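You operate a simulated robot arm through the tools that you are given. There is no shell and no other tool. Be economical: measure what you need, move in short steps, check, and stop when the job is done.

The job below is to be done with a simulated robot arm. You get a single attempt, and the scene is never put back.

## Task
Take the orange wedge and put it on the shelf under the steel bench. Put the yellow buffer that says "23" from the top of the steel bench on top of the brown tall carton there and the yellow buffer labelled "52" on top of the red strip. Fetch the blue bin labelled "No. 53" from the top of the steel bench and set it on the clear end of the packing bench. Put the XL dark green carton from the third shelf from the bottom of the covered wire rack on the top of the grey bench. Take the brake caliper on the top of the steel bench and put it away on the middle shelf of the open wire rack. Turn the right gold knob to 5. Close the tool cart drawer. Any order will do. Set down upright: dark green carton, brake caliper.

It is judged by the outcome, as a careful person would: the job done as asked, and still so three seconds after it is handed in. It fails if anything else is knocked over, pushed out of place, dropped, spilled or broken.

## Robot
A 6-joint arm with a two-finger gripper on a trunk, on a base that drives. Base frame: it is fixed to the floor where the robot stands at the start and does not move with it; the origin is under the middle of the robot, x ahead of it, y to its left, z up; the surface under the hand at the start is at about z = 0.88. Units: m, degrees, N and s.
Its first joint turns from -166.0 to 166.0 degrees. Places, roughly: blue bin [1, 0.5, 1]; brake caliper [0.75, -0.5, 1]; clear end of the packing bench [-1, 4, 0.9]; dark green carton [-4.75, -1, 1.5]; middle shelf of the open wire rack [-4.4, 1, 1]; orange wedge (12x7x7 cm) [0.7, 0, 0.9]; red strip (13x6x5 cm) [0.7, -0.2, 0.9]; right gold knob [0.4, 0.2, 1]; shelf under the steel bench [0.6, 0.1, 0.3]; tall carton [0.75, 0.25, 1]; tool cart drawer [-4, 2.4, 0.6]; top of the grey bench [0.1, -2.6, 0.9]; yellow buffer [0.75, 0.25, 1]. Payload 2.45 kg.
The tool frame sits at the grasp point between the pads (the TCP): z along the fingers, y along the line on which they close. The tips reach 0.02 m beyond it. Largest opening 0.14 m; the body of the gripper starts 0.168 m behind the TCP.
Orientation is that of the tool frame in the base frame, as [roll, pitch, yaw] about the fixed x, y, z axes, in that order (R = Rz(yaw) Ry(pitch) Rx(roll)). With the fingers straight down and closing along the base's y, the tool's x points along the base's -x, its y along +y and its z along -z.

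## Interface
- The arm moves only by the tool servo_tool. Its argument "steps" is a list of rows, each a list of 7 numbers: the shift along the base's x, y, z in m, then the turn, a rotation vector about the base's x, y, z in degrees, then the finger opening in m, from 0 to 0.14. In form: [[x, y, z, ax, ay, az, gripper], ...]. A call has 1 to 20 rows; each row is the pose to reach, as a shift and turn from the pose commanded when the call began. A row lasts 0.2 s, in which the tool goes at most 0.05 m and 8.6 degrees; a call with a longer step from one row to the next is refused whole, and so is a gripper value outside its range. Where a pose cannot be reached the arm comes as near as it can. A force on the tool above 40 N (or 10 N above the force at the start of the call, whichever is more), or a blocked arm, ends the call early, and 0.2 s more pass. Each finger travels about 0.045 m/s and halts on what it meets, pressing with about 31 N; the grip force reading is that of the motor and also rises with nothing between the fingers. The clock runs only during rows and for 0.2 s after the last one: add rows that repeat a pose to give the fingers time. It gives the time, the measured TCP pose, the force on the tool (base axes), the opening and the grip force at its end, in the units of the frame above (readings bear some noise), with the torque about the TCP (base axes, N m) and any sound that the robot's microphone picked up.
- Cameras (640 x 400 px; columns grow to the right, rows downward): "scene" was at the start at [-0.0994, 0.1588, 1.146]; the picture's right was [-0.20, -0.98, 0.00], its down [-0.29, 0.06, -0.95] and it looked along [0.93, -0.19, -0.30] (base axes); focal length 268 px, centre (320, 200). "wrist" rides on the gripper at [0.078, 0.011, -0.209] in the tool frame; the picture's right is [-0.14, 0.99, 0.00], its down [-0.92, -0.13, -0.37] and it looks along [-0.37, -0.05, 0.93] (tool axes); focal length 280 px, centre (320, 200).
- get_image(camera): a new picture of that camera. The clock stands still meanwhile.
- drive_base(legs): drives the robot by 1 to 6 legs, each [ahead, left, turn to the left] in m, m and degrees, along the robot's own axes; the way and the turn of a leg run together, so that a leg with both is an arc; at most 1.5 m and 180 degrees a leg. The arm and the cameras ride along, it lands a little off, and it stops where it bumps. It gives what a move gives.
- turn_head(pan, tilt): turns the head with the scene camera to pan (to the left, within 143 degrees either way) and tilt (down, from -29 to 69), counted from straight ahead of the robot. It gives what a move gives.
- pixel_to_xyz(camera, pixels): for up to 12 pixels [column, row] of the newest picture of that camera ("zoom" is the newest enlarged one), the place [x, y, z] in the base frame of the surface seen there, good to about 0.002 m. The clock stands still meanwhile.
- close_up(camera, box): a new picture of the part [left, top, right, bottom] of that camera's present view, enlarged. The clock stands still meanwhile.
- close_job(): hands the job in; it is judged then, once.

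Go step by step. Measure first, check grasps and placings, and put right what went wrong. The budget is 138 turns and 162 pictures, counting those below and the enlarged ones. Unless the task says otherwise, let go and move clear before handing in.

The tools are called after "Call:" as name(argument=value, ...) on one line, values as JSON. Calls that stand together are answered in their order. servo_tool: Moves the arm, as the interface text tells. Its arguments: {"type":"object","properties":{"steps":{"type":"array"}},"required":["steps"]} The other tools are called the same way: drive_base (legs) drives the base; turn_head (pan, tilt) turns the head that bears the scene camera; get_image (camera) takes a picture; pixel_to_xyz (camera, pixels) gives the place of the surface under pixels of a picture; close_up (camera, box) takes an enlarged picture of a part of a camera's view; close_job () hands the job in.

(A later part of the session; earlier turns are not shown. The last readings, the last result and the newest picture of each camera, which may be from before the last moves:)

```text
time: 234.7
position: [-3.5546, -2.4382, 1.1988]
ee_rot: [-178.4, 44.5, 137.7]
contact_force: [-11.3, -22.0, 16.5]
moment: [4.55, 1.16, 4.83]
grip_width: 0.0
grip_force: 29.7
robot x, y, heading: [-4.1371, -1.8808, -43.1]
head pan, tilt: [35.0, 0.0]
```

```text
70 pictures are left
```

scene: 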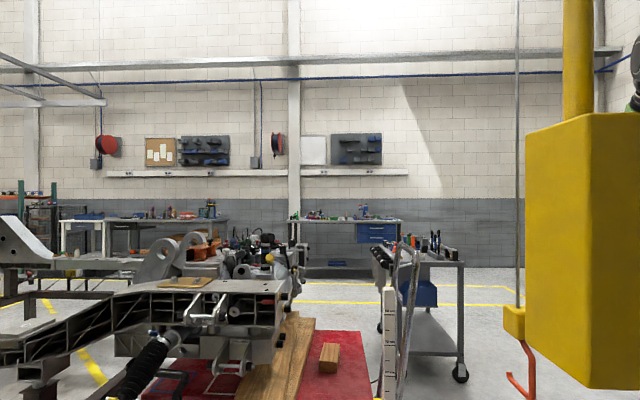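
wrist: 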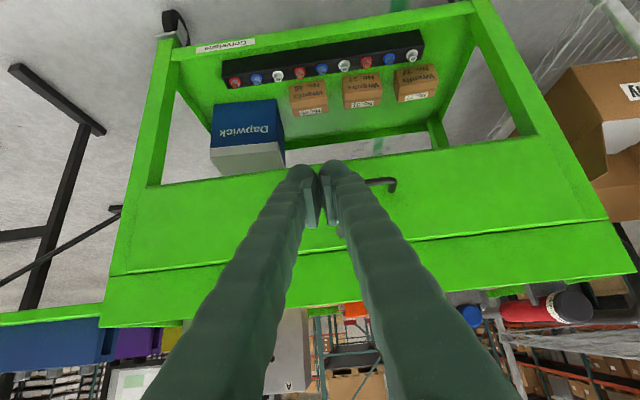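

The arm bumped the hanging yellow hoist block. Turning back right to come off it.

Call:
drive_base(legs=[[0, 0, -20]])

Call:
turn_head(pan=20, tilt=5)

Call:
get_image(camera="scene")

Call:
pixel_to_xyz(camera="scene", pixels=[[340, 100], [300, 150], [300, 200], [380, 150], [330, 250], [320, 290]])

```text
time: 236.2
position: [-3.7811, -2.6053, 1.1987]
ee_rot: [-178.3, 44.4, 117.7]
contact_force: [0.5, 0.6, -0.1]
moment: [0.01, 0.0, -0.02]
grip_width: 0.0
grip_force: 29.2
robot x, y, heading: [-4.1361, -1.8826, -63.2]
head pan, tilt: [35.0, 0.0]
```

```text
time: 237.0
position: [-3.7807, -2.6062, 1.1977]
ee_rot: [-178.3, 44.5, 117.6]
contact_force: [1.0, -0.2, -0.1]
moment: [0.01, 0.01, -0.02]
grip_width: 0.0
grip_force: 29.4
robot x, y, heading: [-4.1363, -1.8857, -63.1]
head pan, tilt: [20.0, 5.0]
```

```text
69 pictures are left
```

scene: 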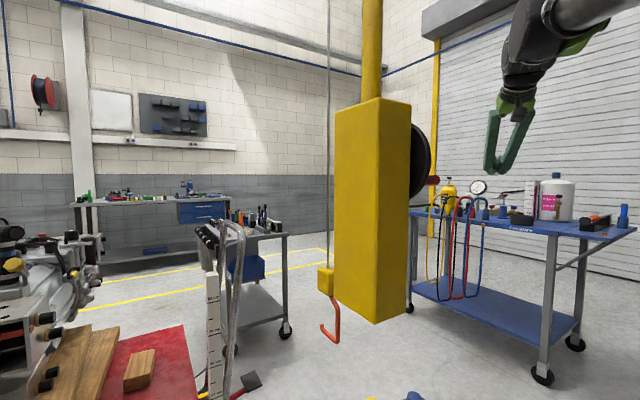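

```text
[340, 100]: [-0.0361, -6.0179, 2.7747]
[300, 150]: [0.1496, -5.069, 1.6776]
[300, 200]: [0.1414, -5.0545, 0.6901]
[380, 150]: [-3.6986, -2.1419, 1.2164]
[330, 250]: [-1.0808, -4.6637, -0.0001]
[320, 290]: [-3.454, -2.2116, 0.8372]
```

Hoist stays upright and clear now. I change plan: face the rack with the arm tucked in, nudge the carton's right end inward to swing it end-on, then grip its narrow side. First back up along the passage.

Call:
drive_base(legs=[[0, 0, -37.5], [-1.0, 0, 0], [0, 0.12, 0]])

Call:
servo_tool(steps=[[0.008, 0.035, 0.03, 0, 0, 0, 0], [0.016, 0.07, 0.06, 0, 0, 0, 0], [0.024, 0.105, 0.09, 0, 0, 0, 0], [0.032, 0.14, 0.12, 0, 0, 0, 0], [0.04, 0.175, 0.15, 0, 0, 0, 0], [0.048, 0.21, 0.18, 0, 0, 0, 0], [0.056, 0.245, 0.21, 0, 0, 0, 0], [0.064, 0.28, 0.24, 0, 0, 0, 0], [0.072, 0.315, 0.27, 0, 0, 0, 0], [0.076, 0.34, 0.3, 0, 0, 0, 0], [0.076, 0.34, 0.3, 0, 0, 0, 0]])

```text
time: 244.8
position: [-3.9894, -1.7124, 1.1978]
ee_rot: [-178.4, 44.5, 80.2]
contact_force: [1.0, -0.2, -0.9]
moment: [0.01, 0.01, -0.01]
grip_width: 0.0
grip_force: 29.1
robot x, y, heading: [-3.8341, -0.9219, -100.6]
head pan, tilt: [20.0, 5.0]
```

```text
time: 247.2
position: [-3.9145, -1.3727, 1.499]
ee_rot: [-178.4, 44.5, 80.2]
contact_force: [0.0, 0.7, -0.1]
moment: [0.02, -0.01, -0.01]
grip_width: 0.0
grip_force: 29.9
robot x, y, heading: [-3.8361, -0.9221, -100.9]
head pan, tilt: [20.0, 5.0]
```

Arm is tucked (TCP 0.46 m out). Turning right to face the rack.

Call:
drive_base(legs=[[0, 0, -93.7]])

Call:
get_image(camera="wrist")

Call:
turn_head(pan=0, tilt=-10)

Call:
get_image(camera="scene")

```text
time: 251.5
position: [-4.2781, -0.8146, 1.4987]
ee_rot: [-178.3, 44.5, -13.5]
contact_force: [-0.7, 0.5, 0.7]
moment: [0.01, -0.01, 0.02]
grip_width: 0.0
grip_force: 29.3
robot x, y, heading: [-3.8371, -0.9231, 165.6]
head pan, tilt: [20.0, 5.0]
```

```text
68 pictures are left
```

wrist: 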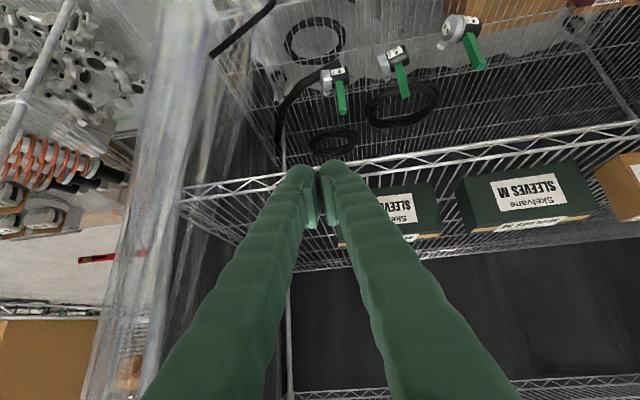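

```text
time: 252.4
position: [-4.2784, -0.8159, 1.5001]
ee_rot: [-178.3, 44.5, -13.4]
contact_force: [0.6, -0.5, -0.2]
moment: [0.01, 0.07, -0.01]
grip_width: 0.0
grip_force: 29.5
robot x, y, heading: [-3.8362, -0.9231, 165.6]
head pan, tilt: [0.0, -10.0]
```

```text
67 pictures are left
```

scene: 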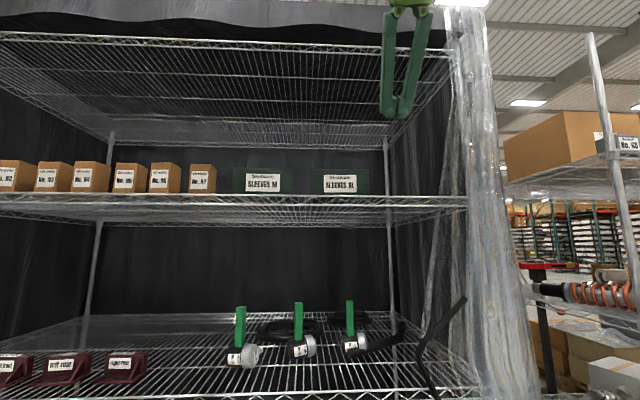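

Good view: "SLEEVES XL" at (340,180), "SLEEVES M" left of it. Measuring the upper shelf, carton and shelf depth.

Call:
pixel_to_xyz(camera="scene", pixels=[[300, 40], [340, 50], [320, 172], [355, 172], [340, 200], [340, 208], [380, 150], [312, 180], [293, 178], [340, 160], [360, 200], [440, 200]])

Call:
close_up(camera="scene", box=[220, 140, 480, 230])

```text
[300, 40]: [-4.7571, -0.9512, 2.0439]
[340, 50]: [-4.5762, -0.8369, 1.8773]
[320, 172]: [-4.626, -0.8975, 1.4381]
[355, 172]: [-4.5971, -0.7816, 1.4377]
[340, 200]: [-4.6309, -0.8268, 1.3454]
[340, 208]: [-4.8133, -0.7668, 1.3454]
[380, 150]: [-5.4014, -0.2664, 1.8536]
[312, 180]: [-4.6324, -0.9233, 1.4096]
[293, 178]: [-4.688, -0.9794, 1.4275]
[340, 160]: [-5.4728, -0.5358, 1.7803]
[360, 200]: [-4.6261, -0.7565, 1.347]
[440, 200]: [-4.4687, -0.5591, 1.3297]
```

```text
2.46 times, centred on (350, 185) of scene
```

zoom: 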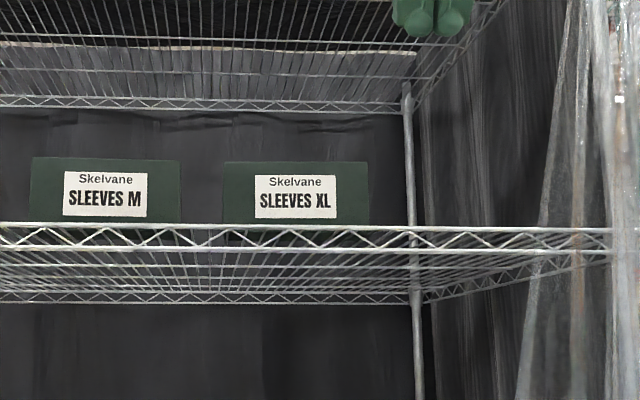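

The upper shelf is at z≈1.87, so there is 0.42 m over the carton: no nudging needed. I'll make the tool vertical, yaw it -90°, then tilt it 45° so it points north-down with the hand above the M carton. First two turns outside the rack.

Call:
servo_tool(steps=[[0, 0, -0.02, -1.85, -7.18, 0, 0.02], [0, 0, -0.04, -3.69, -14.4, 0, 0.04], [0, 0, -0.06, -5.54, -21.6, 0, 0.06], [0, 0, -0.08, -7.38, -28.7, 0, 0.08], [0, 0, -0.09, -9.23, -35.9, 0, 0.1], [0, 0, -0.1, -11.07, -43.1, 0, 0.11], [0, 0, -0.1, -11.07, -43.1, 0, 0.11]])

Call:
servo_tool(steps=[[0, 0, 0, 0, 0, -8.5, 0.11], [0, 0, 0, 0, 0, -17, 0.11], [0, 0, 0, 0, 0, -25.5, 0.11], [0, 0, 0, 0, 0, -34, 0.11], [0, 0, 0, 0, 0, -42.5, 0.11], [0, 0, 0, 0, 0, -51, 0.11], [0, 0, 0, 0, 0, -59.5, 0.11], [0, 0, 0, 0, 0, -68, 0.11], [0, 0, 0, 0, 0, -76.5, 0.11], [0, 0, 0, 0, 0, -85, 0.11], [0, 0, 0, 0, 0, -90.9, 0.11], [0, 0, 0, 0, 0, -90.9, 0.11]])

```text
time: 254.0
position: [-4.278, -0.8149, 1.3994]
ee_rot: [-179.0, 0.0, -13.8]
contact_force: [-0.1, -0.7, 1.1]
moment: [0.01, 0.02, 0.02]
grip_width: 0.1101
grip_force: 0.0
robot x, y, heading: [-3.8336, -0.925, 165.5]
head pan, tilt: [0.0, -10.0]
```

```text
time: 256.6
position: [-4.2778, -0.8155, 1.3996]
ee_rot: [-178.8, 0.0, -104.7]
contact_force: [0.0, 0.2, -0.8]
moment: [0.05, 0.0, 0.03]
grip_width: 0.11
grip_force: 0.1
robot x, y, heading: [-3.8338, -0.9216, 165.7]
head pan, tilt: [0.0, -10.0]
```

Both turns reached. Now the 45° tilt sideways (about (0.968,-0.249,0)), still outside the rack, rising a little.

Call:
servo_tool(steps=[[0, 0, 0.02, 7.26, -1.87, 0, 0.11], [0, 0, 0.04, 14.5, -3.74, 0, 0.11], [0, 0, 0.06, 21.8, -5.6, 0, 0.11], [0, 0, 0.08, 29.0, -7.47, 0, 0.11], [0, 0, 0.1, 36.3, -9.34, 0, 0.11], [0, 0, 0.11, 43.6, -11.2, 0, 0.11], [0, 0, 0.11, 43.6, -11.2, 0, 0.11]])

Call:
get_image(camera="wrist")

Call:
get_image(camera="scene")

```text
time: 258.2
position: [-4.278, -0.8144, 1.5085]
ee_rot: [-179.3, 45.2, -104.8]
contact_force: [-0.3, 0.4, -0.2]
moment: [-0.01, 0.0, 0.04]
grip_width: 0.1101
grip_force: 0.2
robot x, y, heading: [-3.8367, -0.9249, 165.6]
head pan, tilt: [0.0, -10.0]
```

```text
65 pictures are left
```

wrist: 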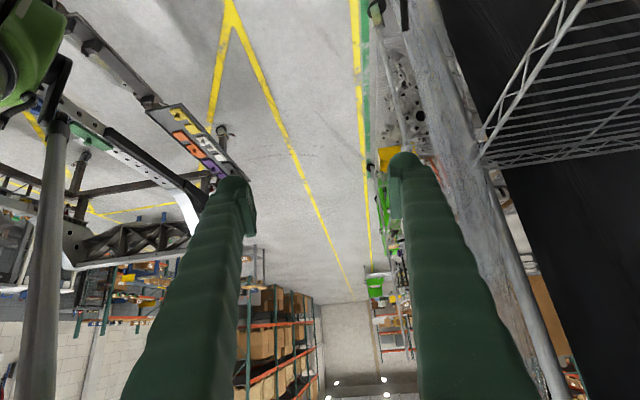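

```text
64 pictures are left
```

scene: 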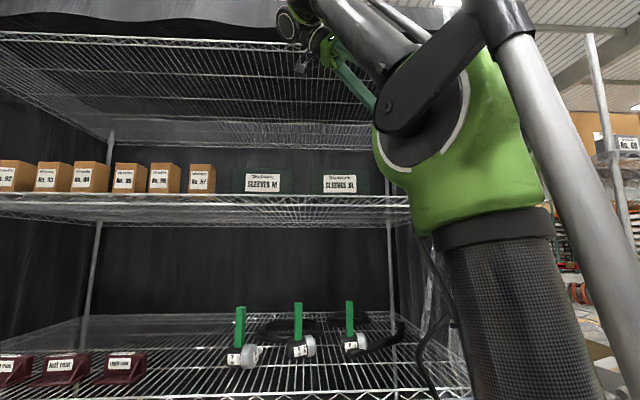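

The gripper has the right attitude. Moving it in over the XL carton at z≈1.495.

Call:
servo_tool(steps=[[-0.04, 0, -0.012, 0, 0, 0, 0.11], [-0.085, 0, -0.012, 0, 0, 0, 0.11], [-0.13, 0, -0.012, 0, 0, 0, 0.11], [-0.175, 0, -0.012, 0, 0, 0, 0.11], [-0.22, -0.003, -0.012, 0, 0, 0, 0.11], [-0.26, -0.006, -0.012, 0, 0, 0, 0.11], [-0.3, -0.01, -0.012, 0, 0, 0, 0.11], [-0.335, -0.01, -0.012, 0, 0, 0, 0.11], [-0.363, -0.01, -0.012, 0, 0, 0, 0.11], [-0.363, -0.01, -0.012, 0, 0, 0, 0.11]])

Call:
get_image(camera="wrist")

Call:
get_image(camera="scene")

```text
time: 260.4
position: [-4.5535, -0.813, 1.3835]
ee_rot: [-179.2, 45.0, -104.8]
contact_force: [0.2, 0.6, 0.3]
moment: [-0.02, 0.04, 0.03]
grip_width: 0.1099
grip_force: 0.1
out of reach, approached as far as the arm can: row 3, 4, 5, 6, 7, 8, 9, 10
robot x, y, heading: [-3.8341, -0.9244, 165.5]
head pan, tilt: [0.0, -10.0]
```

```text
63 pictures are left
```

wrist: 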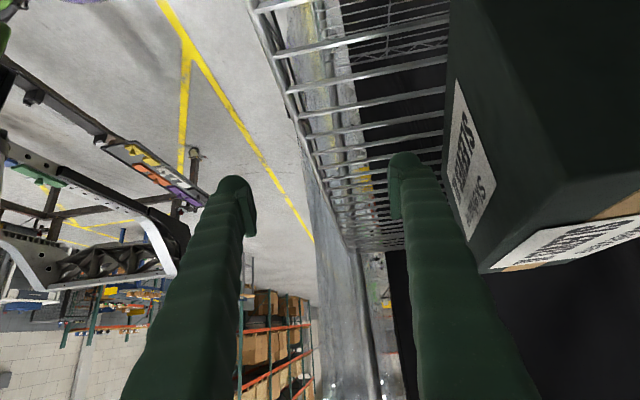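

```text
62 pictures are left
```

scene: 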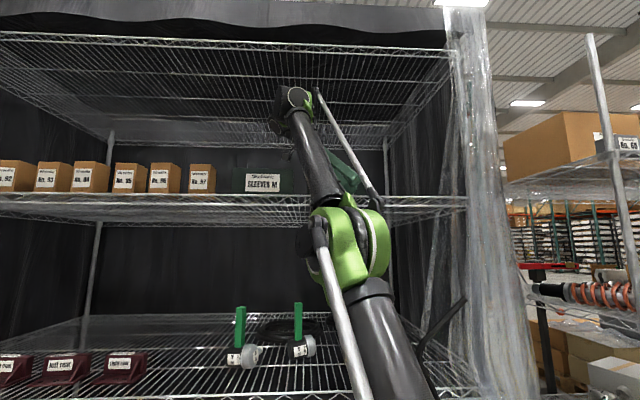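

The arm ran out of reach at that height, stopping short of the carton without contact. Pulling back, driving 0.2 m closer, then retrying.

Call:
servo_tool(steps=[[0.04, -0.01, 0, 0, 0, 0, 0.11], [0.08, -0.02, 0.01, 0, 0, 0, 0.11], [0.12, -0.03, 0.04, 0, 0, 0, 0.11], [0.16, -0.03, 0.07, 0, 0, 0, 0.11], [0.2, -0.03, 0.09, 0, 0, 0, 0.11], [0.23, -0.03, 0.112, 0, 0, 0, 0.11], [0.23, -0.03, 0.112, 0, 0, 0, 0.11]])

Call:
drive_base(legs=[[0.22, 0, 0]])

Call:
get_image(camera="wrist")

```text
refused: row 3 steps farther than a row can; nothing moved
```

```text
time: 262.2
position: [-4.7495, -0.764, 1.3915]
ee_rot: [-179.4, 44.9, -104.5]
contact_force: [0.3, -0.6, 0.2]
moment: [0.01, 0.0, -0.03]
grip_width: 0.1098
grip_force: 0.1
robot x, y, heading: [-4.0501, -0.8689, 165.5]
head pan, tilt: [0.0, -10.0]
stopped in leg 1: the robot was blocked; the commanded pose is now the measured one
```

```text
61 pictures are left
```

wrist: 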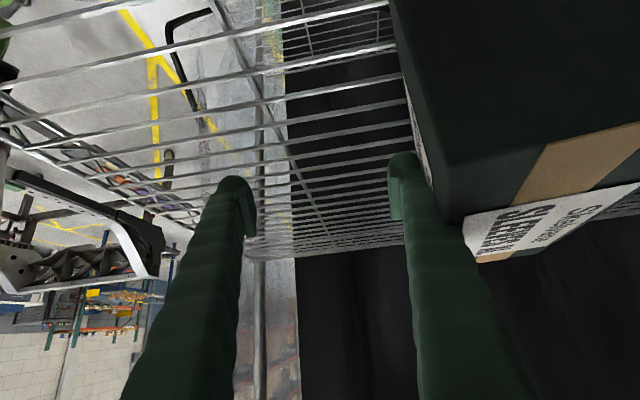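

A mistake: the servo was refused but the drive went ahead, and the gripper has pushed the carton inward. Checking the state.

Call:
get_image(camera="scene")

Call:
close_up(camera="scene", box=[200, 40, 480, 215])

Call:
pixel_to_xyz(camera="wrist", pixels=[[420, 100], [440, 190], [500, 100], [620, 40], [480, 240], [620, 190], [550, 180], [460, 30], [410, 60]])

```text
60 pictures are left
```

scene: 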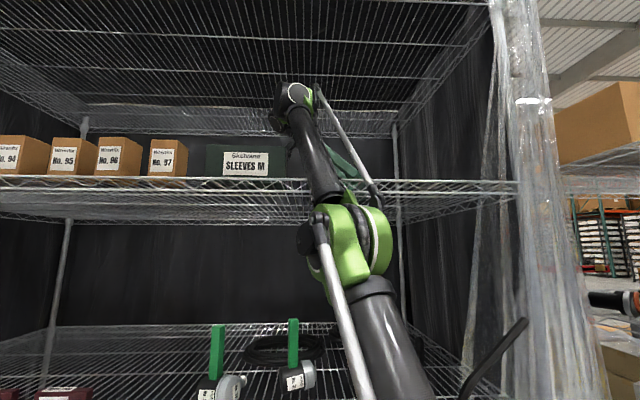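

```text
2.29 times, centred on (340, 128) of scene
```

zoom: 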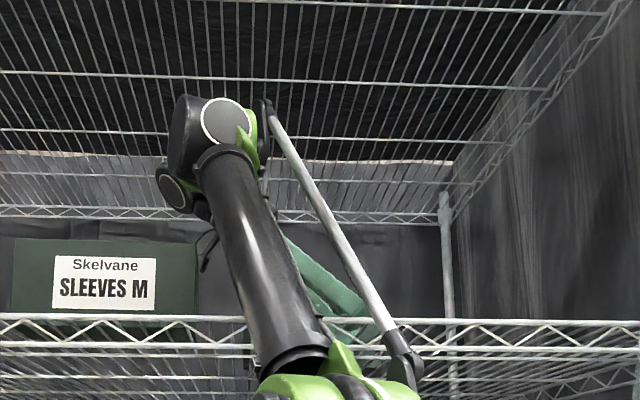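

```text
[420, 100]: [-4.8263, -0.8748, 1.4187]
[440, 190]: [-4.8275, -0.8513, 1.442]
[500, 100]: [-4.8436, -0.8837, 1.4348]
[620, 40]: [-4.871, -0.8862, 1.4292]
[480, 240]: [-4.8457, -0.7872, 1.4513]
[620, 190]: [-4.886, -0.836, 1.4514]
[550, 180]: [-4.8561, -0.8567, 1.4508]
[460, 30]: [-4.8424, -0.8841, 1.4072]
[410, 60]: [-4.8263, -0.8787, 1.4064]
```

The carton is still upright, just pushed about 0.2 m deeper (front at x≈-4.82); M is undisturbed. I back out, then come again with a flatter tool (27° above horizontal), standing 0.4 m further left.

Call:
drive_base(legs=[[-0.27, 0, 0], [0, 0.38, 0]])

Call:
servo_tool(steps=[[0.01, 0.045, 0.01, 5.8, -1.5, 0, 0.11], [0.02, 0.09, 0.02, 11.6, -3.0, 0, 0.11], [0.03, 0.13, 0.04, 17.4, -4.5, 0, 0.11], [0.04, 0.17, 0.06, 17.4, -4.5, 0, 0.11], [0.055, 0.21, 0.08, 17.4, -4.5, 0, 0.11], [0.07, 0.25, 0.1, 17.4, -4.5, 0, 0.11], [0.08, 0.29, 0.1, 17.4, -4.5, 0, 0.11], [0.09, 0.32, 0.1, 17.4, -4.5, 0, 0.11], [0.09, 0.32, 0.1, 17.4, -4.5, 0, 0.11]])

Call:
turn_head(pan=-25, tilt=-5)

Call:
get_image(camera="scene")

```text
time: 264.6
position: [-4.5029, -0.8412, 1.3877]
ee_rot: [-179.1, 45.0, -104.4]
contact_force: [-0.1, 0.9, 0.6]
moment: [0.0, 0.02, 0.01]
grip_width: 0.11
grip_force: 0.2
robot x, y, heading: [-3.788, -0.9463, 166.1]
head pan, tilt: [0.0, -10.0]
stopped in leg 2: the robot was blocked; the commanded pose is now the measured one
```

```text
time: 266.6
position: [-4.4129, -0.5217, 1.487]
ee_rot: [-179.1, 63.0, -104.5]
contact_force: [-1.0, 0.6, 0.1]
moment: [0.0, 0.0, 0.0]
grip_width: 0.11
grip_force: 0.0
robot x, y, heading: [-3.7908, -0.9496, 165.8]
head pan, tilt: [0.0, -10.0]
```

```text
time: 267.5
position: [-4.4124, -0.5206, 1.4876]
ee_rot: [-179.1, 62.9, -104.4]
contact_force: [-0.4, -0.4, -0.1]
moment: [-0.01, 0.0, 0.01]
grip_width: 0.1099
grip_force: 0.0
robot x, y, heading: [-3.7877, -0.948, 165.8]
head pan, tilt: [-25.0, -5.0]
```

```text
58 pictures are left
```

scene: 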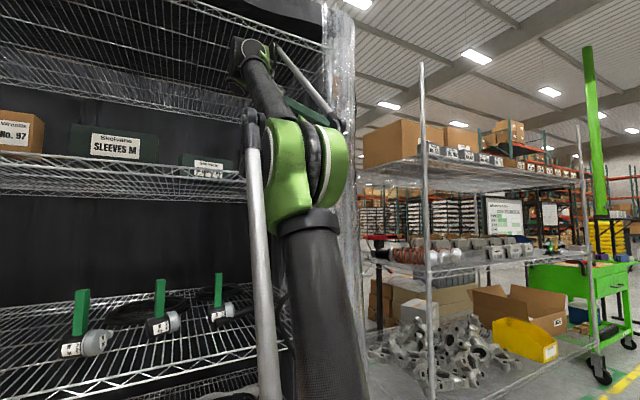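

The left strafe was blocked (likely the tie-rod), so the arm is now too near the curtain. Bringing it back left and in, then driving forward before going left.

Call:
servo_tool(steps=[[0.02, -0.04, 0, 0, 0, 0, 0.11], [0.04, -0.08, 0, 0, 0, 0, 0.11], [0.06, -0.12, 0, 0, 0, 0, 0.11], [0.08, -0.16, 0, 0, 0, 0, 0.11], [0.1, -0.2, 0, 0, 0, 0, 0.11], [0.12, -0.24, 0, 0, 0, 0, 0.11], [0.13, -0.28, 0, 0, 0, 0, 0.11], [0.13, -0.28, 0, 0, 0, 0, 0.11]])

Call:
drive_base(legs=[[0.2, 0, 0]])

```text
time: 269.3
position: [-4.2816, -0.8003, 1.4884]
ee_rot: [-179.4, 62.8, -104.4]
contact_force: [-0.6, 0.3, 1.2]
moment: [-0.03, 0.0, 0.0]
grip_width: 0.1101
grip_force: 0.0
robot x, y, heading: [-3.7923, -0.9502, 165.6]
head pan, tilt: [-25.0, -5.0]
```

```text
time: 270.9
position: [-4.4765, -0.7509, 1.4873]
ee_rot: [-179.3, 62.8, -104.4]
contact_force: [-0.7, 0.5, 0.4]
moment: [-0.03, 0.04, -0.02]
grip_width: 0.1097
grip_force: 0.0
robot x, y, heading: [-3.9818, -0.8985, 165.9]
head pan, tilt: [-25.0, -5.0]
```

Call:
drive_base(legs=[[0, 0.34, 0]])

Call:
turn_head(pan=-20, tilt=-10)

Call:
get_image(camera="scene")

Call:
close_up(camera="scene", box=[200, 120, 400, 245])

```text
time: 273.1
position: [-4.5589, -1.0797, 1.4884]
ee_rot: [-179.4, 62.8, -104.4]
contact_force: [0.0, 0.1, 0.5]
moment: [-0.01, -0.02, -0.01]
grip_width: 0.1101
grip_force: 0.0
robot x, y, heading: [-4.0632, -1.2264, 166.0]
head pan, tilt: [-25.0, -5.0]
```

```text
time: 273.8
position: [-4.5583, -1.0795, 1.4886]
ee_rot: [-179.5, 62.8, -104.3]
contact_force: [0.1, 0.8, 0.0]
moment: [-0.02, 0.0, -0.02]
grip_width: 0.1098
grip_force: 0.0
robot x, y, heading: [-4.0657, -1.23, 165.9]
head pan, tilt: [-20.0, -10.0]
```

```text
57 pictures are left
```

scene: 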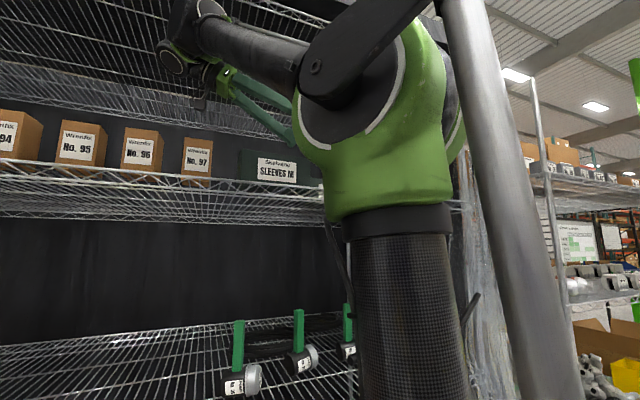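

```text
3.20 times, centred on (300, 182) of scene
```

zoom: 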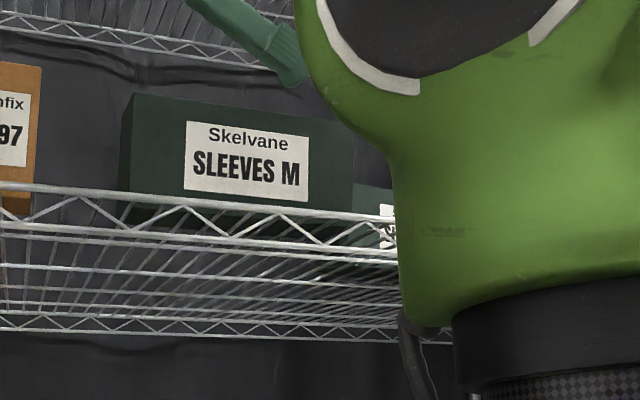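

Call:
get_image(camera="wrist")

Call:
pixel_to_xyz(camera="wrist", pixels=[[480, 120], [520, 200], [560, 250], [450, 200], [500, 300], [550, 150], [600, 200], [420, 100]])

```text
55 pictures are left
```

wrist: 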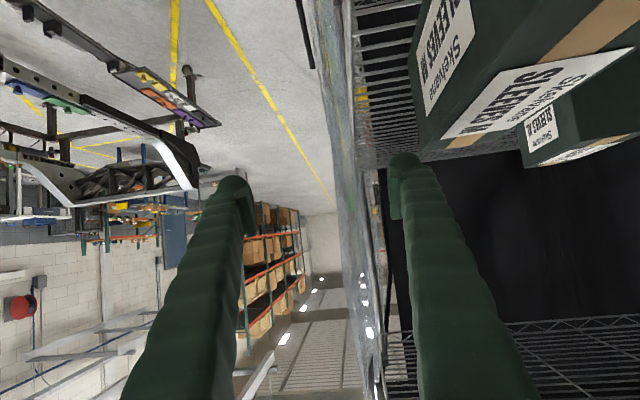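

```text
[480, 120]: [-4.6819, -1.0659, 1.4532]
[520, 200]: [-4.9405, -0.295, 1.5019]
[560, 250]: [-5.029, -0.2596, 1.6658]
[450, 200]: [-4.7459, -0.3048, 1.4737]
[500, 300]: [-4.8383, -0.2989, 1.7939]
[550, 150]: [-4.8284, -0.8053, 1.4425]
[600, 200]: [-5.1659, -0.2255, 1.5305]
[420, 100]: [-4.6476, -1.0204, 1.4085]
```

XL shows at (575,125). Measuring it in a close-up.

Call:
close_up(camera="wrist", box=[480, 75, 640, 175])

Call:
pixel_to_xyz(camera="zoom", pixels=[[170, 190], [185, 350], [300, 150], [330, 250], [200, 365], [560, 240], [600, 260], [630, 200], [420, 290], [450, 200], [320, 130], [250, 300]])

```text
4.00 times, centred on (560, 125) of wrist
```

zoom: 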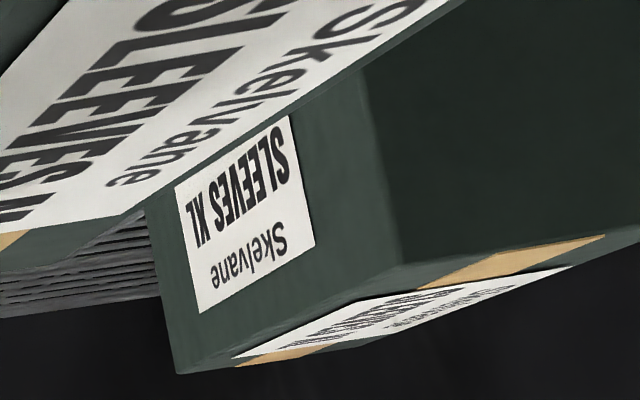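

```text
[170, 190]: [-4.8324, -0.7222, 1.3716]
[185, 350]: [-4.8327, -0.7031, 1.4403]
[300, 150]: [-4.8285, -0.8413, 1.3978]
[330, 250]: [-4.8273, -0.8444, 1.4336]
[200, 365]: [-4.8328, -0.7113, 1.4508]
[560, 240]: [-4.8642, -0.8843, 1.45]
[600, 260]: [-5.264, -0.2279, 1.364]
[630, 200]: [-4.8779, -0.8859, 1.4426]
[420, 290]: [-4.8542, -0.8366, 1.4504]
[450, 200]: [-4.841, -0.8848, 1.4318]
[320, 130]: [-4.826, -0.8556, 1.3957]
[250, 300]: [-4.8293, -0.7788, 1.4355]
```

XL now: front face at x≈-4.83 parallel to y, y from -0.885 to -0.70, centre (-4.864,-0.793), top 1.451. Driving 0.1 m closer, then yawing +14° and moving to y≈-0.79 in front before going in.

Call:
drive_base(legs=[[0.1, 0, 0]])

Call:
servo_tool(steps=[[0.01, 0.04, 0.005, 0, 0, 5, 0.11], [0.02, 0.08, 0.01, 0, 0, 10, 0.11], [0.025, 0.12, 0.015, 0, 0, 14.4, 0.11], [0.025, 0.16, 0.017, 0, 0, 14.4, 0.11], [0.025, 0.2, 0.017, 0, 0, 14.4, 0.11], [0.025, 0.24, 0.017, 0, 0, 14.4, 0.11], [0.025, 0.262, 0.017, 0, 0, 14.4, 0.11], [0.025, 0.262, 0.017, 0, 0, 14.4, 0.11]])

Call:
get_image(camera="wrist")

```text
time: 274.9
position: [-4.6554, -1.0553, 1.4886]
ee_rot: [-179.4, 62.8, -104.3]
contact_force: [0.1, -1.1, 1.3]
moment: [0.0, 0.03, 0.03]
grip_width: 0.11
grip_force: 0.1
robot x, y, heading: [-4.163, -1.205, 166.1]
head pan, tilt: [-20.0, -10.0]
```

```text
time: 276.7
position: [-4.6323, -0.7936, 1.505]
ee_rot: [-179.5, 62.9, -89.9]
contact_force: [-0.5, -0.3, 0.2]
moment: [-0.01, -0.02, 0.0]
grip_width: 0.1101
grip_force: 0.0
robot x, y, heading: [-4.1606, -1.2032, 166.1]
head pan, tilt: [-20.0, -10.0]
```

```text
53 pictures are left
```

wrist: 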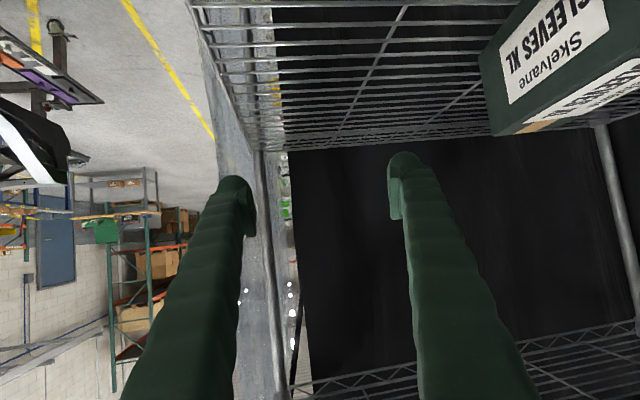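

Aligned with the carton's edges. Moving in.

Call:
servo_tool(steps=[[-0.04, 0, 0, 0, 0, 0, 0.11], [-0.08, 0, 0, 0, 0, 0, 0.11], [-0.12, 0, 0, 0, 0, 0, 0.11], [-0.16, 0, 0, 0, 0, 0, 0.11], [-0.16, 0, 0, 0, 0, 0, 0.11]])

```text
time: 277.9
position: [-4.7908, -0.7941, 1.5053]
ee_rot: [-179.4, 62.8, -89.9]
contact_force: [-0.8, 0.7, -0.2]
moment: [0.01, 0.03, 0.0]
grip_width: 0.1103
grip_force: 0.1
robot x, y, heading: [-4.1647, -1.2029, 165.9]
head pan, tilt: [-20.0, -10.0]
```

Call:
servo_tool(steps=[[-0.03, 0, 0, 0, 0, 0, 0.115], [-0.055, 0, 0, 0, 0, 0, 0.115], [-0.074, 0, 0, 0, 0, 0, 0.115], [-0.074, 0, 0, 0, 0, 0, 0.115]])

Call:
get_image(camera="wrist")

```text
time: 278.9
position: [-4.8649, -0.7929, 1.5075]
ee_rot: [-179.4, 62.8, -89.9]
contact_force: [0.4, -0.7, 0.8]
moment: [0.0, 0.02, 0.06]
grip_width: 0.1148
grip_force: 0.0
robot x, y, heading: [-4.1667, -1.2, 166.1]
head pan, tilt: [-20.0, -10.0]
```

```text
52 pictures are left
```

wrist: 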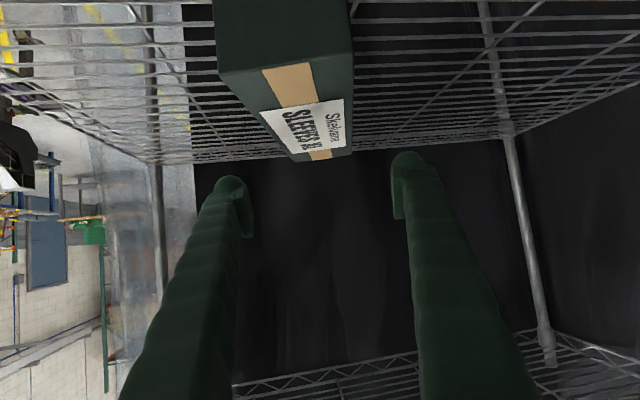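

Call:
pixel_to_xyz(camera="wrist", pixels=[[225, 80], [345, 60], [290, 155], [348, 150], [260, 85], [330, 70], [300, 120], [280, 30]])

```text
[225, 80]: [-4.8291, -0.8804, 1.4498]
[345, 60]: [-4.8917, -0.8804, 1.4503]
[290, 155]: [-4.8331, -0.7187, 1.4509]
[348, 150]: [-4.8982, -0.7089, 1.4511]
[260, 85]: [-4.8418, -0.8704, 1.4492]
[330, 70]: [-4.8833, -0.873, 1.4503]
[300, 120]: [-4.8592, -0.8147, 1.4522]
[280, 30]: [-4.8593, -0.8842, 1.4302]
```

Centred within 2 mm. Lowering 0.092 and closing.

Call:
servo_tool(steps=[[0.001, 0, -0.03, 0, 0, 0, 0.115], [0.001, 0, -0.06, 0, 0, 0, 0.115], [0.001, 0, -0.09, 0, 0, 0, 0.115], [0.001, 0, -0.09, 0, 0, 0, 0.095], [0.001, 0, -0.09, 0, 0, 0, 0.075], [0.001, 0, -0.09, 0, 0, 0, 0.055], [0.001, 0, -0.09, 0, 0, 0, 0.045], [0.001, 0, -0.09, 0, 0, 0, 0.045]])

Call:
get_image(camera="wrist")

```text
time: 280.7
position: [-4.8633, -0.7922, 1.4153]
ee_rot: [-179.4, 62.8, -89.9]
contact_force: [0.3, 0.0, 3.3]
moment: [-0.29, 0.04, 0.19]
grip_width: 0.0796
grip_force: 31.4
robot x, y, heading: [-4.1625, -1.2058, 165.9]
head pan, tilt: [-20.0, -10.0]
```

```text
51 pictures are left
```

wrist: 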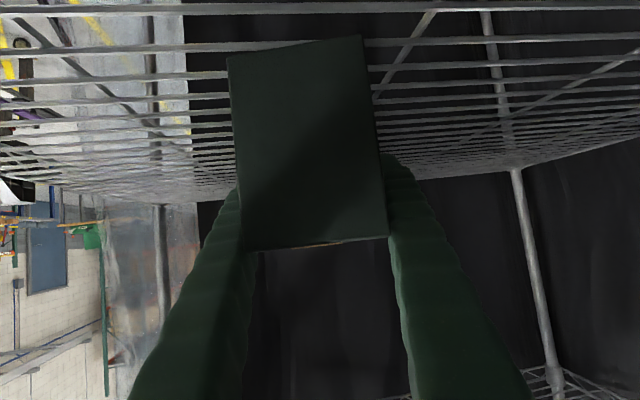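

Gripped (0.080). Lifting 0.08 and checking.

Call:
servo_tool(steps=[[0, 0, 0.015, 0, 0, 0, 0.045], [0, 0, 0.04, 0, 0, 0, 0.045], [0, 0, 0.07, 0, 0, 0, 0.045], [0, 0, 0.085, 0, 0, 0, 0.045], [0, 0, 0.085, 0, 0, 0, 0.045]])

Call:
get_image(camera="wrist")

```text
time: 281.9
position: [-4.8636, -0.7933, 1.5003]
ee_rot: [-179.4, 62.8, -89.8]
contact_force: [0.8, -0.4, -3.7]
moment: [0.01, 0.02, 0.0]
grip_width: 0.0792
grip_force: 30.9
robot x, y, heading: [-4.1629, -1.2019, 166.0]
head pan, tilt: [-20.0, -10.0]
```

```text
50 pictures are left
```

wrist: 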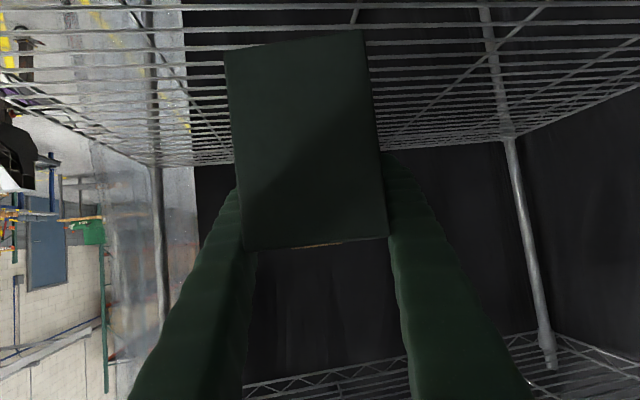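

Carton held level. Bringing it straight out in +x, then backing the robot 0.12 m.

Call:
servo_tool(steps=[[0.03, 0, 0.005, 0, 0, 0, 0.045], [0.07, 0, 0.01, 0, 0, 0, 0.045], [0.11, 0, 0.01, 0, 0, 0, 0.045], [0.15, 0, 0.01, 0, 0, 0, 0.045], [0.19, 0, 0.01, 0, 0, 0, 0.045], [0.23, 0, 0.01, 0, 0, 0, 0.045], [0.27, 0, 0.01, 0, 0, 0, 0.045], [0.31, 0, 0.01, 0, 0, 0, 0.045], [0.35, 0, 0.01, 0, 0, 0, 0.045], [0.36, 0, 0.01, 0, 0, 0, 0.045]])

Call:
drive_base(legs=[[-0.13, 0, 0]])

Call:
turn_head(pan=-10, tilt=0)

Call:
get_image(camera="scene")

```text
time: 284.1
position: [-4.5043, -0.7931, 1.5092]
ee_rot: [-179.4, 62.8, -89.9]
contact_force: [-0.5, 0.3, -3.8]
moment: [-0.08, -0.03, -0.01]
grip_width: 0.0785
grip_force: 30.9
robot x, y, heading: [-4.163, -1.2, 165.7]
head pan, tilt: [-20.0, -10.0]
```

```text
time: 285.4
position: [-4.3753, -0.8231, 1.5093]
ee_rot: [-179.5, 62.7, -89.8]
contact_force: [0.5, 0.1, -4.4]
moment: [-0.05, -0.02, 0.04]
grip_width: 0.078
grip_force: 31.3
robot x, y, heading: [-4.0375, -1.2344, 165.8]
head pan, tilt: [-20.0, -10.0]
```

```text
time: 286.1
position: [-4.3773, -0.8236, 1.5097]
ee_rot: [-179.4, 62.8, -89.9]
contact_force: [-0.7, -0.4, -4.1]
moment: [-0.03, 0.01, -0.01]
grip_width: 0.078
grip_force: 31.2
robot x, y, heading: [-4.0344, -1.2337, 165.7]
head pan, tilt: [-10.0, 0.0]
```

```text
49 pictures are left
```

scene: 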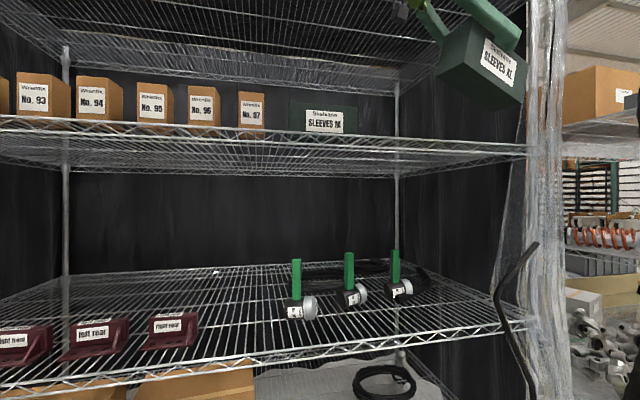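

Carton is out; strafing right along the passage, facing the racks, to the open area.

Call:
drive_base(legs=[[0, -1.45, 0], [0, -1.45, 0]])

Call:
get_image(camera="scene")

```text
time: 300.1
position: [-3.6744, 1.9855, 1.5104]
ee_rot: [-179.4, 62.8, -90.0]
contact_force: [-0.5, 0.4, -3.2]
moment: [0.07, -0.04, 0.02]
grip_width: 0.0753
grip_force: 31.1
robot x, y, heading: [-3.3294, 1.5743, 166.0]
head pan, tilt: [-10.0, 0.0]
```

```text
48 pictures are left
```

scene: 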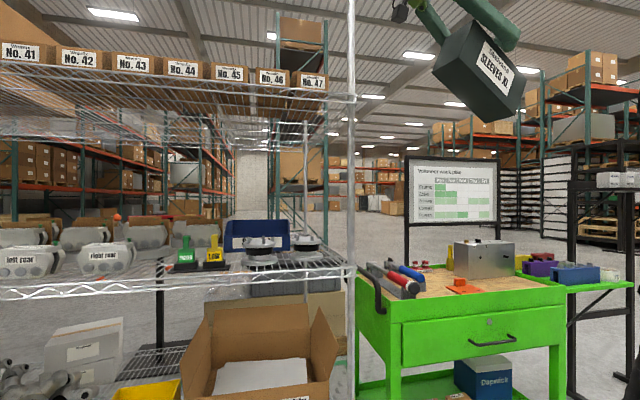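

Still held. Backing out east along y≈1.2 and turning to face south toward the grey bench.

Call:
drive_base(legs=[[-1.4, 0, 0], [-1.3, 0, 0], [0, 0, 104], [1.2, 0, 0]])

Call:
turn_head(pan=20, tilt=15)

Call:
get_image(camera="scene")

Call:
get_image(camera="wrist")

```text
time: 323.3
position: [-1.0778, -0.7331, 1.5091]
ee_rot: [-179.4, 62.8, 12.6]
contact_force: [-0.4, 0.0, -3.2]
moment: [0.0, 0.05, 0.0]
grip_width: 0.0748
grip_force: 30.6
robot x, y, heading: [-0.7521, -0.3125, -91.4]
head pan, tilt: [-10.0, 0.0]
```

```text
time: 324.2
position: [-1.0781, -0.7324, 1.5101]
ee_rot: [-179.5, 62.8, 12.5]
contact_force: [0.3, -0.7, -3.2]
moment: [0.0, 0.06, 0.01]
grip_width: 0.0748
grip_force: 30.6
robot x, y, heading: [-0.7501, -0.3114, -91.5]
head pan, tilt: [20.0, 15.0]
```

```text
47 pictures are left
```

scene: 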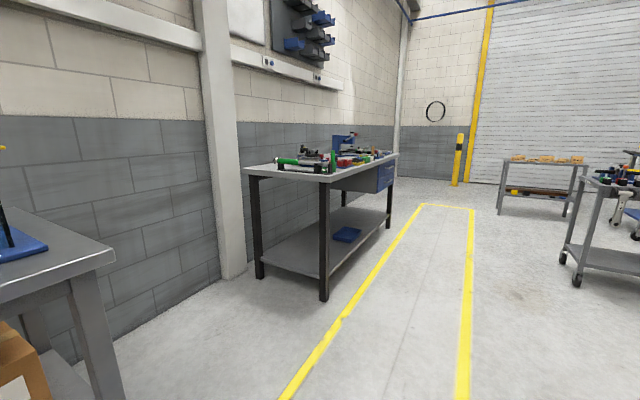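

```text
46 pictures are left
```

wrist: 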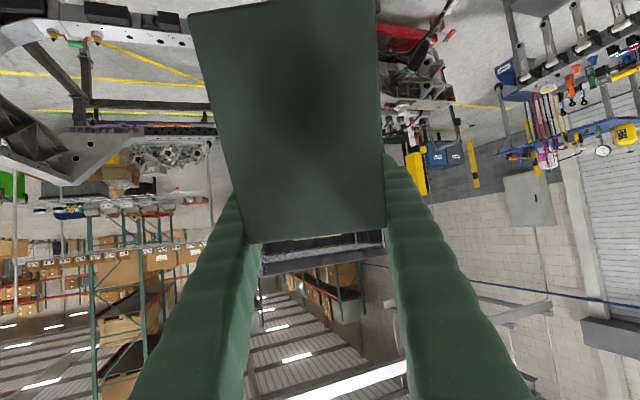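

The carton seems to have turned a bit in the grip. Measuring its end face for tilt.

Call:
pixel_to_xyz(camera="wrist", pixels=[[260, 235], [375, 225], [210, 30], [365, 10], [290, 120], [230, 100], [370, 100]])

Call:
pixel_to_xyz(camera="scene", pixels=[[247, 171], [322, 178], [398, 154], [300, 172], [280, 165], [340, 180], [320, 295], [390, 225], [310, 160], [350, 160]])

Call:
close_up(camera="scene", box=[230, 110, 420, 230])

```text
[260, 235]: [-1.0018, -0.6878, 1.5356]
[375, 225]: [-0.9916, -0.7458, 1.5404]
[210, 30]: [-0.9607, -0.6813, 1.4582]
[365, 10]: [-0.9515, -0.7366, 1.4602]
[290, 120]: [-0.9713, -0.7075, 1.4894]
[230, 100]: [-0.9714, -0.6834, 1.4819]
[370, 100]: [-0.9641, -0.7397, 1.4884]
```

```text
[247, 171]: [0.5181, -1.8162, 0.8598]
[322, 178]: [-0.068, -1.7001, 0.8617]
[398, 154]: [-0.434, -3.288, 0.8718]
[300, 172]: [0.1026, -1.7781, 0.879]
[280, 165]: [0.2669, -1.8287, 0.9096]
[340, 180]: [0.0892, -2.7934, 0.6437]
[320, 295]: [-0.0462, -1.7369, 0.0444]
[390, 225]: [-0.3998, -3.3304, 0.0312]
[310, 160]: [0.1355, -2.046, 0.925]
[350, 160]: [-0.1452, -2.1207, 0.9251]
```

```text
3.33 times, centred on (325, 170) of scene
```

zoom: 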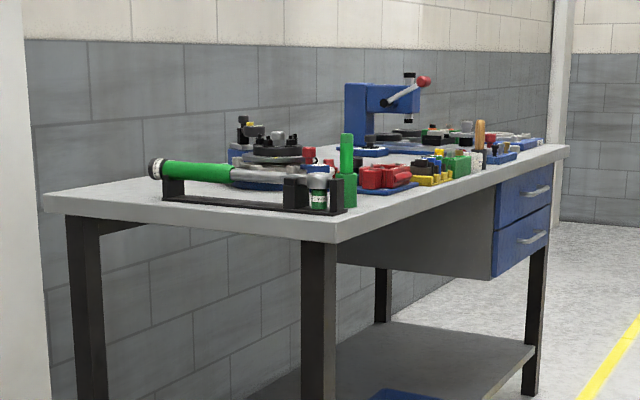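

The carton's far end has drooped about 28° in the grip; I can level it as it meets the bench. Driving to the grey bench and looking at its top for a clear spot.

Call:
drive_base(legs=[[1.45, 0, 0]])

Call:
turn_head(pan=75, tilt=22)

Call:
get_image(camera="scene")

```text
time: 331.5
position: [-1.1128, -2.1906, 1.509]
ee_rot: [-179.4, 62.9, 12.9]
contact_force: [-0.1, 0.4, -3.1]
moment: [-0.02, 0.06, 0.0]
grip_width: 0.0749
grip_force: 30.8
robot x, y, heading: [-0.7891, -1.767, -91.3]
head pan, tilt: [20.0, 15.0]
```

```text
time: 332.7
position: [-1.1132, -2.1902, 1.5104]
ee_rot: [-179.4, 62.7, 12.8]
contact_force: [0.0, 0.1, -3.1]
moment: [-0.01, 0.05, -0.03]
grip_width: 0.0747
grip_force: 30.8
robot x, y, heading: [-0.7915, -1.7648, -91.3]
head pan, tilt: [75.0, 22.0]
```

```text
44 pictures are left
```

scene: 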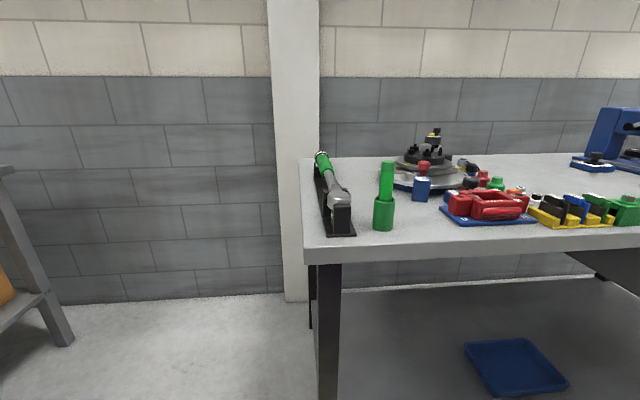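

Call:
turn_head(pan=50, tilt=18)

Call:
close_up(camera="scene", box=[100, 110, 420, 260])

Call:
pixel_to_xyz(camera="zoom", pixels=[[100, 150], [200, 150], [300, 150], [400, 150], [320, 200], [420, 200], [500, 200], [250, 170], [350, 130], [150, 230], [450, 170], [550, 180]])

```text
time: 333.6
position: [-1.1131, -2.1901, 1.5094]
ee_rot: [-179.3, 62.8, 12.9]
contact_force: [-0.3, 0.1, -3.4]
moment: [0.0, 0.08, 0.02]
grip_width: 0.0747
grip_force: 31.1
robot x, y, heading: [-0.7878, -1.7663, -91.4]
head pan, tilt: [50.0, 18.0]
```

```text
2.00 times, centred on (260, 185) of scene
```

zoom: 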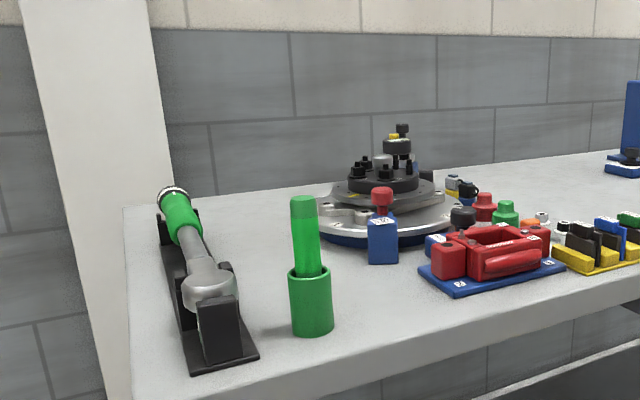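

```text
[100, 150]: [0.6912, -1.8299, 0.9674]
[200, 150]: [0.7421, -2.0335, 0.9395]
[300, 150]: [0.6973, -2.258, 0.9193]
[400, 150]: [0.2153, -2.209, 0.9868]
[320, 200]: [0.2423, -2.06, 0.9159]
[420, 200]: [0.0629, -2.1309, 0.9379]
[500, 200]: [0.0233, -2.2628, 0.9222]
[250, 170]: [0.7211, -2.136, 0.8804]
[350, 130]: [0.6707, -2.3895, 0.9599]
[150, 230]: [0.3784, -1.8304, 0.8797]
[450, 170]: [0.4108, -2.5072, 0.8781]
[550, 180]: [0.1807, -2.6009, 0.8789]
```

Bench top z≈0.879; the clear patch is around (0.2…0.4, -2.5…-2.6), between the round tool and the vice. Driving along and turning to face it.

Call:
drive_base(legs=[[0.5, 0, 0], [0, 0, 91.4]])

Call:
turn_head(pan=-10, tilt=22)

Call:
get_image(camera="scene")

```text
time: 340.4
position: [-0.3679, -2.5754, 1.5106]
ee_rot: [-179.4, 62.8, 104.5]
contact_force: [0.5, -0.1, -4.2]
moment: [-0.09, -0.02, -0.01]
grip_width: 0.0745
grip_force: 31.0
robot x, y, heading: [-0.7993, -2.266, 0.6]
head pan, tilt: [50.0, 18.0]
```

```text
time: 341.7
position: [-0.3677, -2.5759, 1.5099]
ee_rot: [-179.5, 62.8, 104.6]
contact_force: [-0.2, -0.1, -3.2]
moment: [-0.07, -0.01, 0.03]
grip_width: 0.075
grip_force: 31.0
robot x, y, heading: [-0.8009, -2.2593, 0.5]
head pan, tilt: [-10.0, 22.0]
```

```text
42 pictures are left
```

scene: 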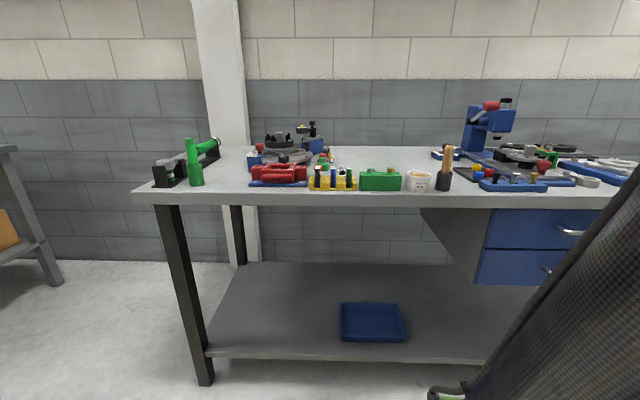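

Call:
close_up(camera="scene", box=[240, 110, 480, 210])

Call:
pixel_to_xyz(camera="scene", pixels=[[340, 160], [380, 160], [425, 160], [380, 150], [335, 150], [440, 150], [380, 174], [380, 195], [440, 180], [335, 172], [330, 155], [432, 156]])

```text
2.67 times, centred on (360, 160) of scene
```

zoom: 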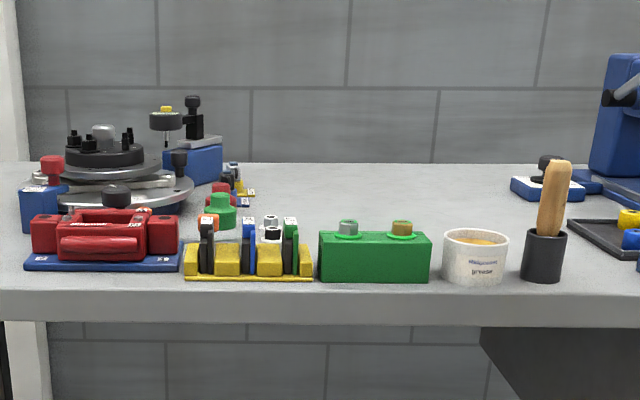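

```text
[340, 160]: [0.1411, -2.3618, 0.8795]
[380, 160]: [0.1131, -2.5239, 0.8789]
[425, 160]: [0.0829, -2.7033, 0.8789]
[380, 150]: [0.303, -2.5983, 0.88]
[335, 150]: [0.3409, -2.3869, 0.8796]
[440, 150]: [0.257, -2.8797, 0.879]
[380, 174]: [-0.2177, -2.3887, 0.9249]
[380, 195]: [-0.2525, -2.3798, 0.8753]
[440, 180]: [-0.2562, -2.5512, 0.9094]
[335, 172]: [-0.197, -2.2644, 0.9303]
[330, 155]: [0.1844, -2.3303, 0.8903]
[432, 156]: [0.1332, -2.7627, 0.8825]
```

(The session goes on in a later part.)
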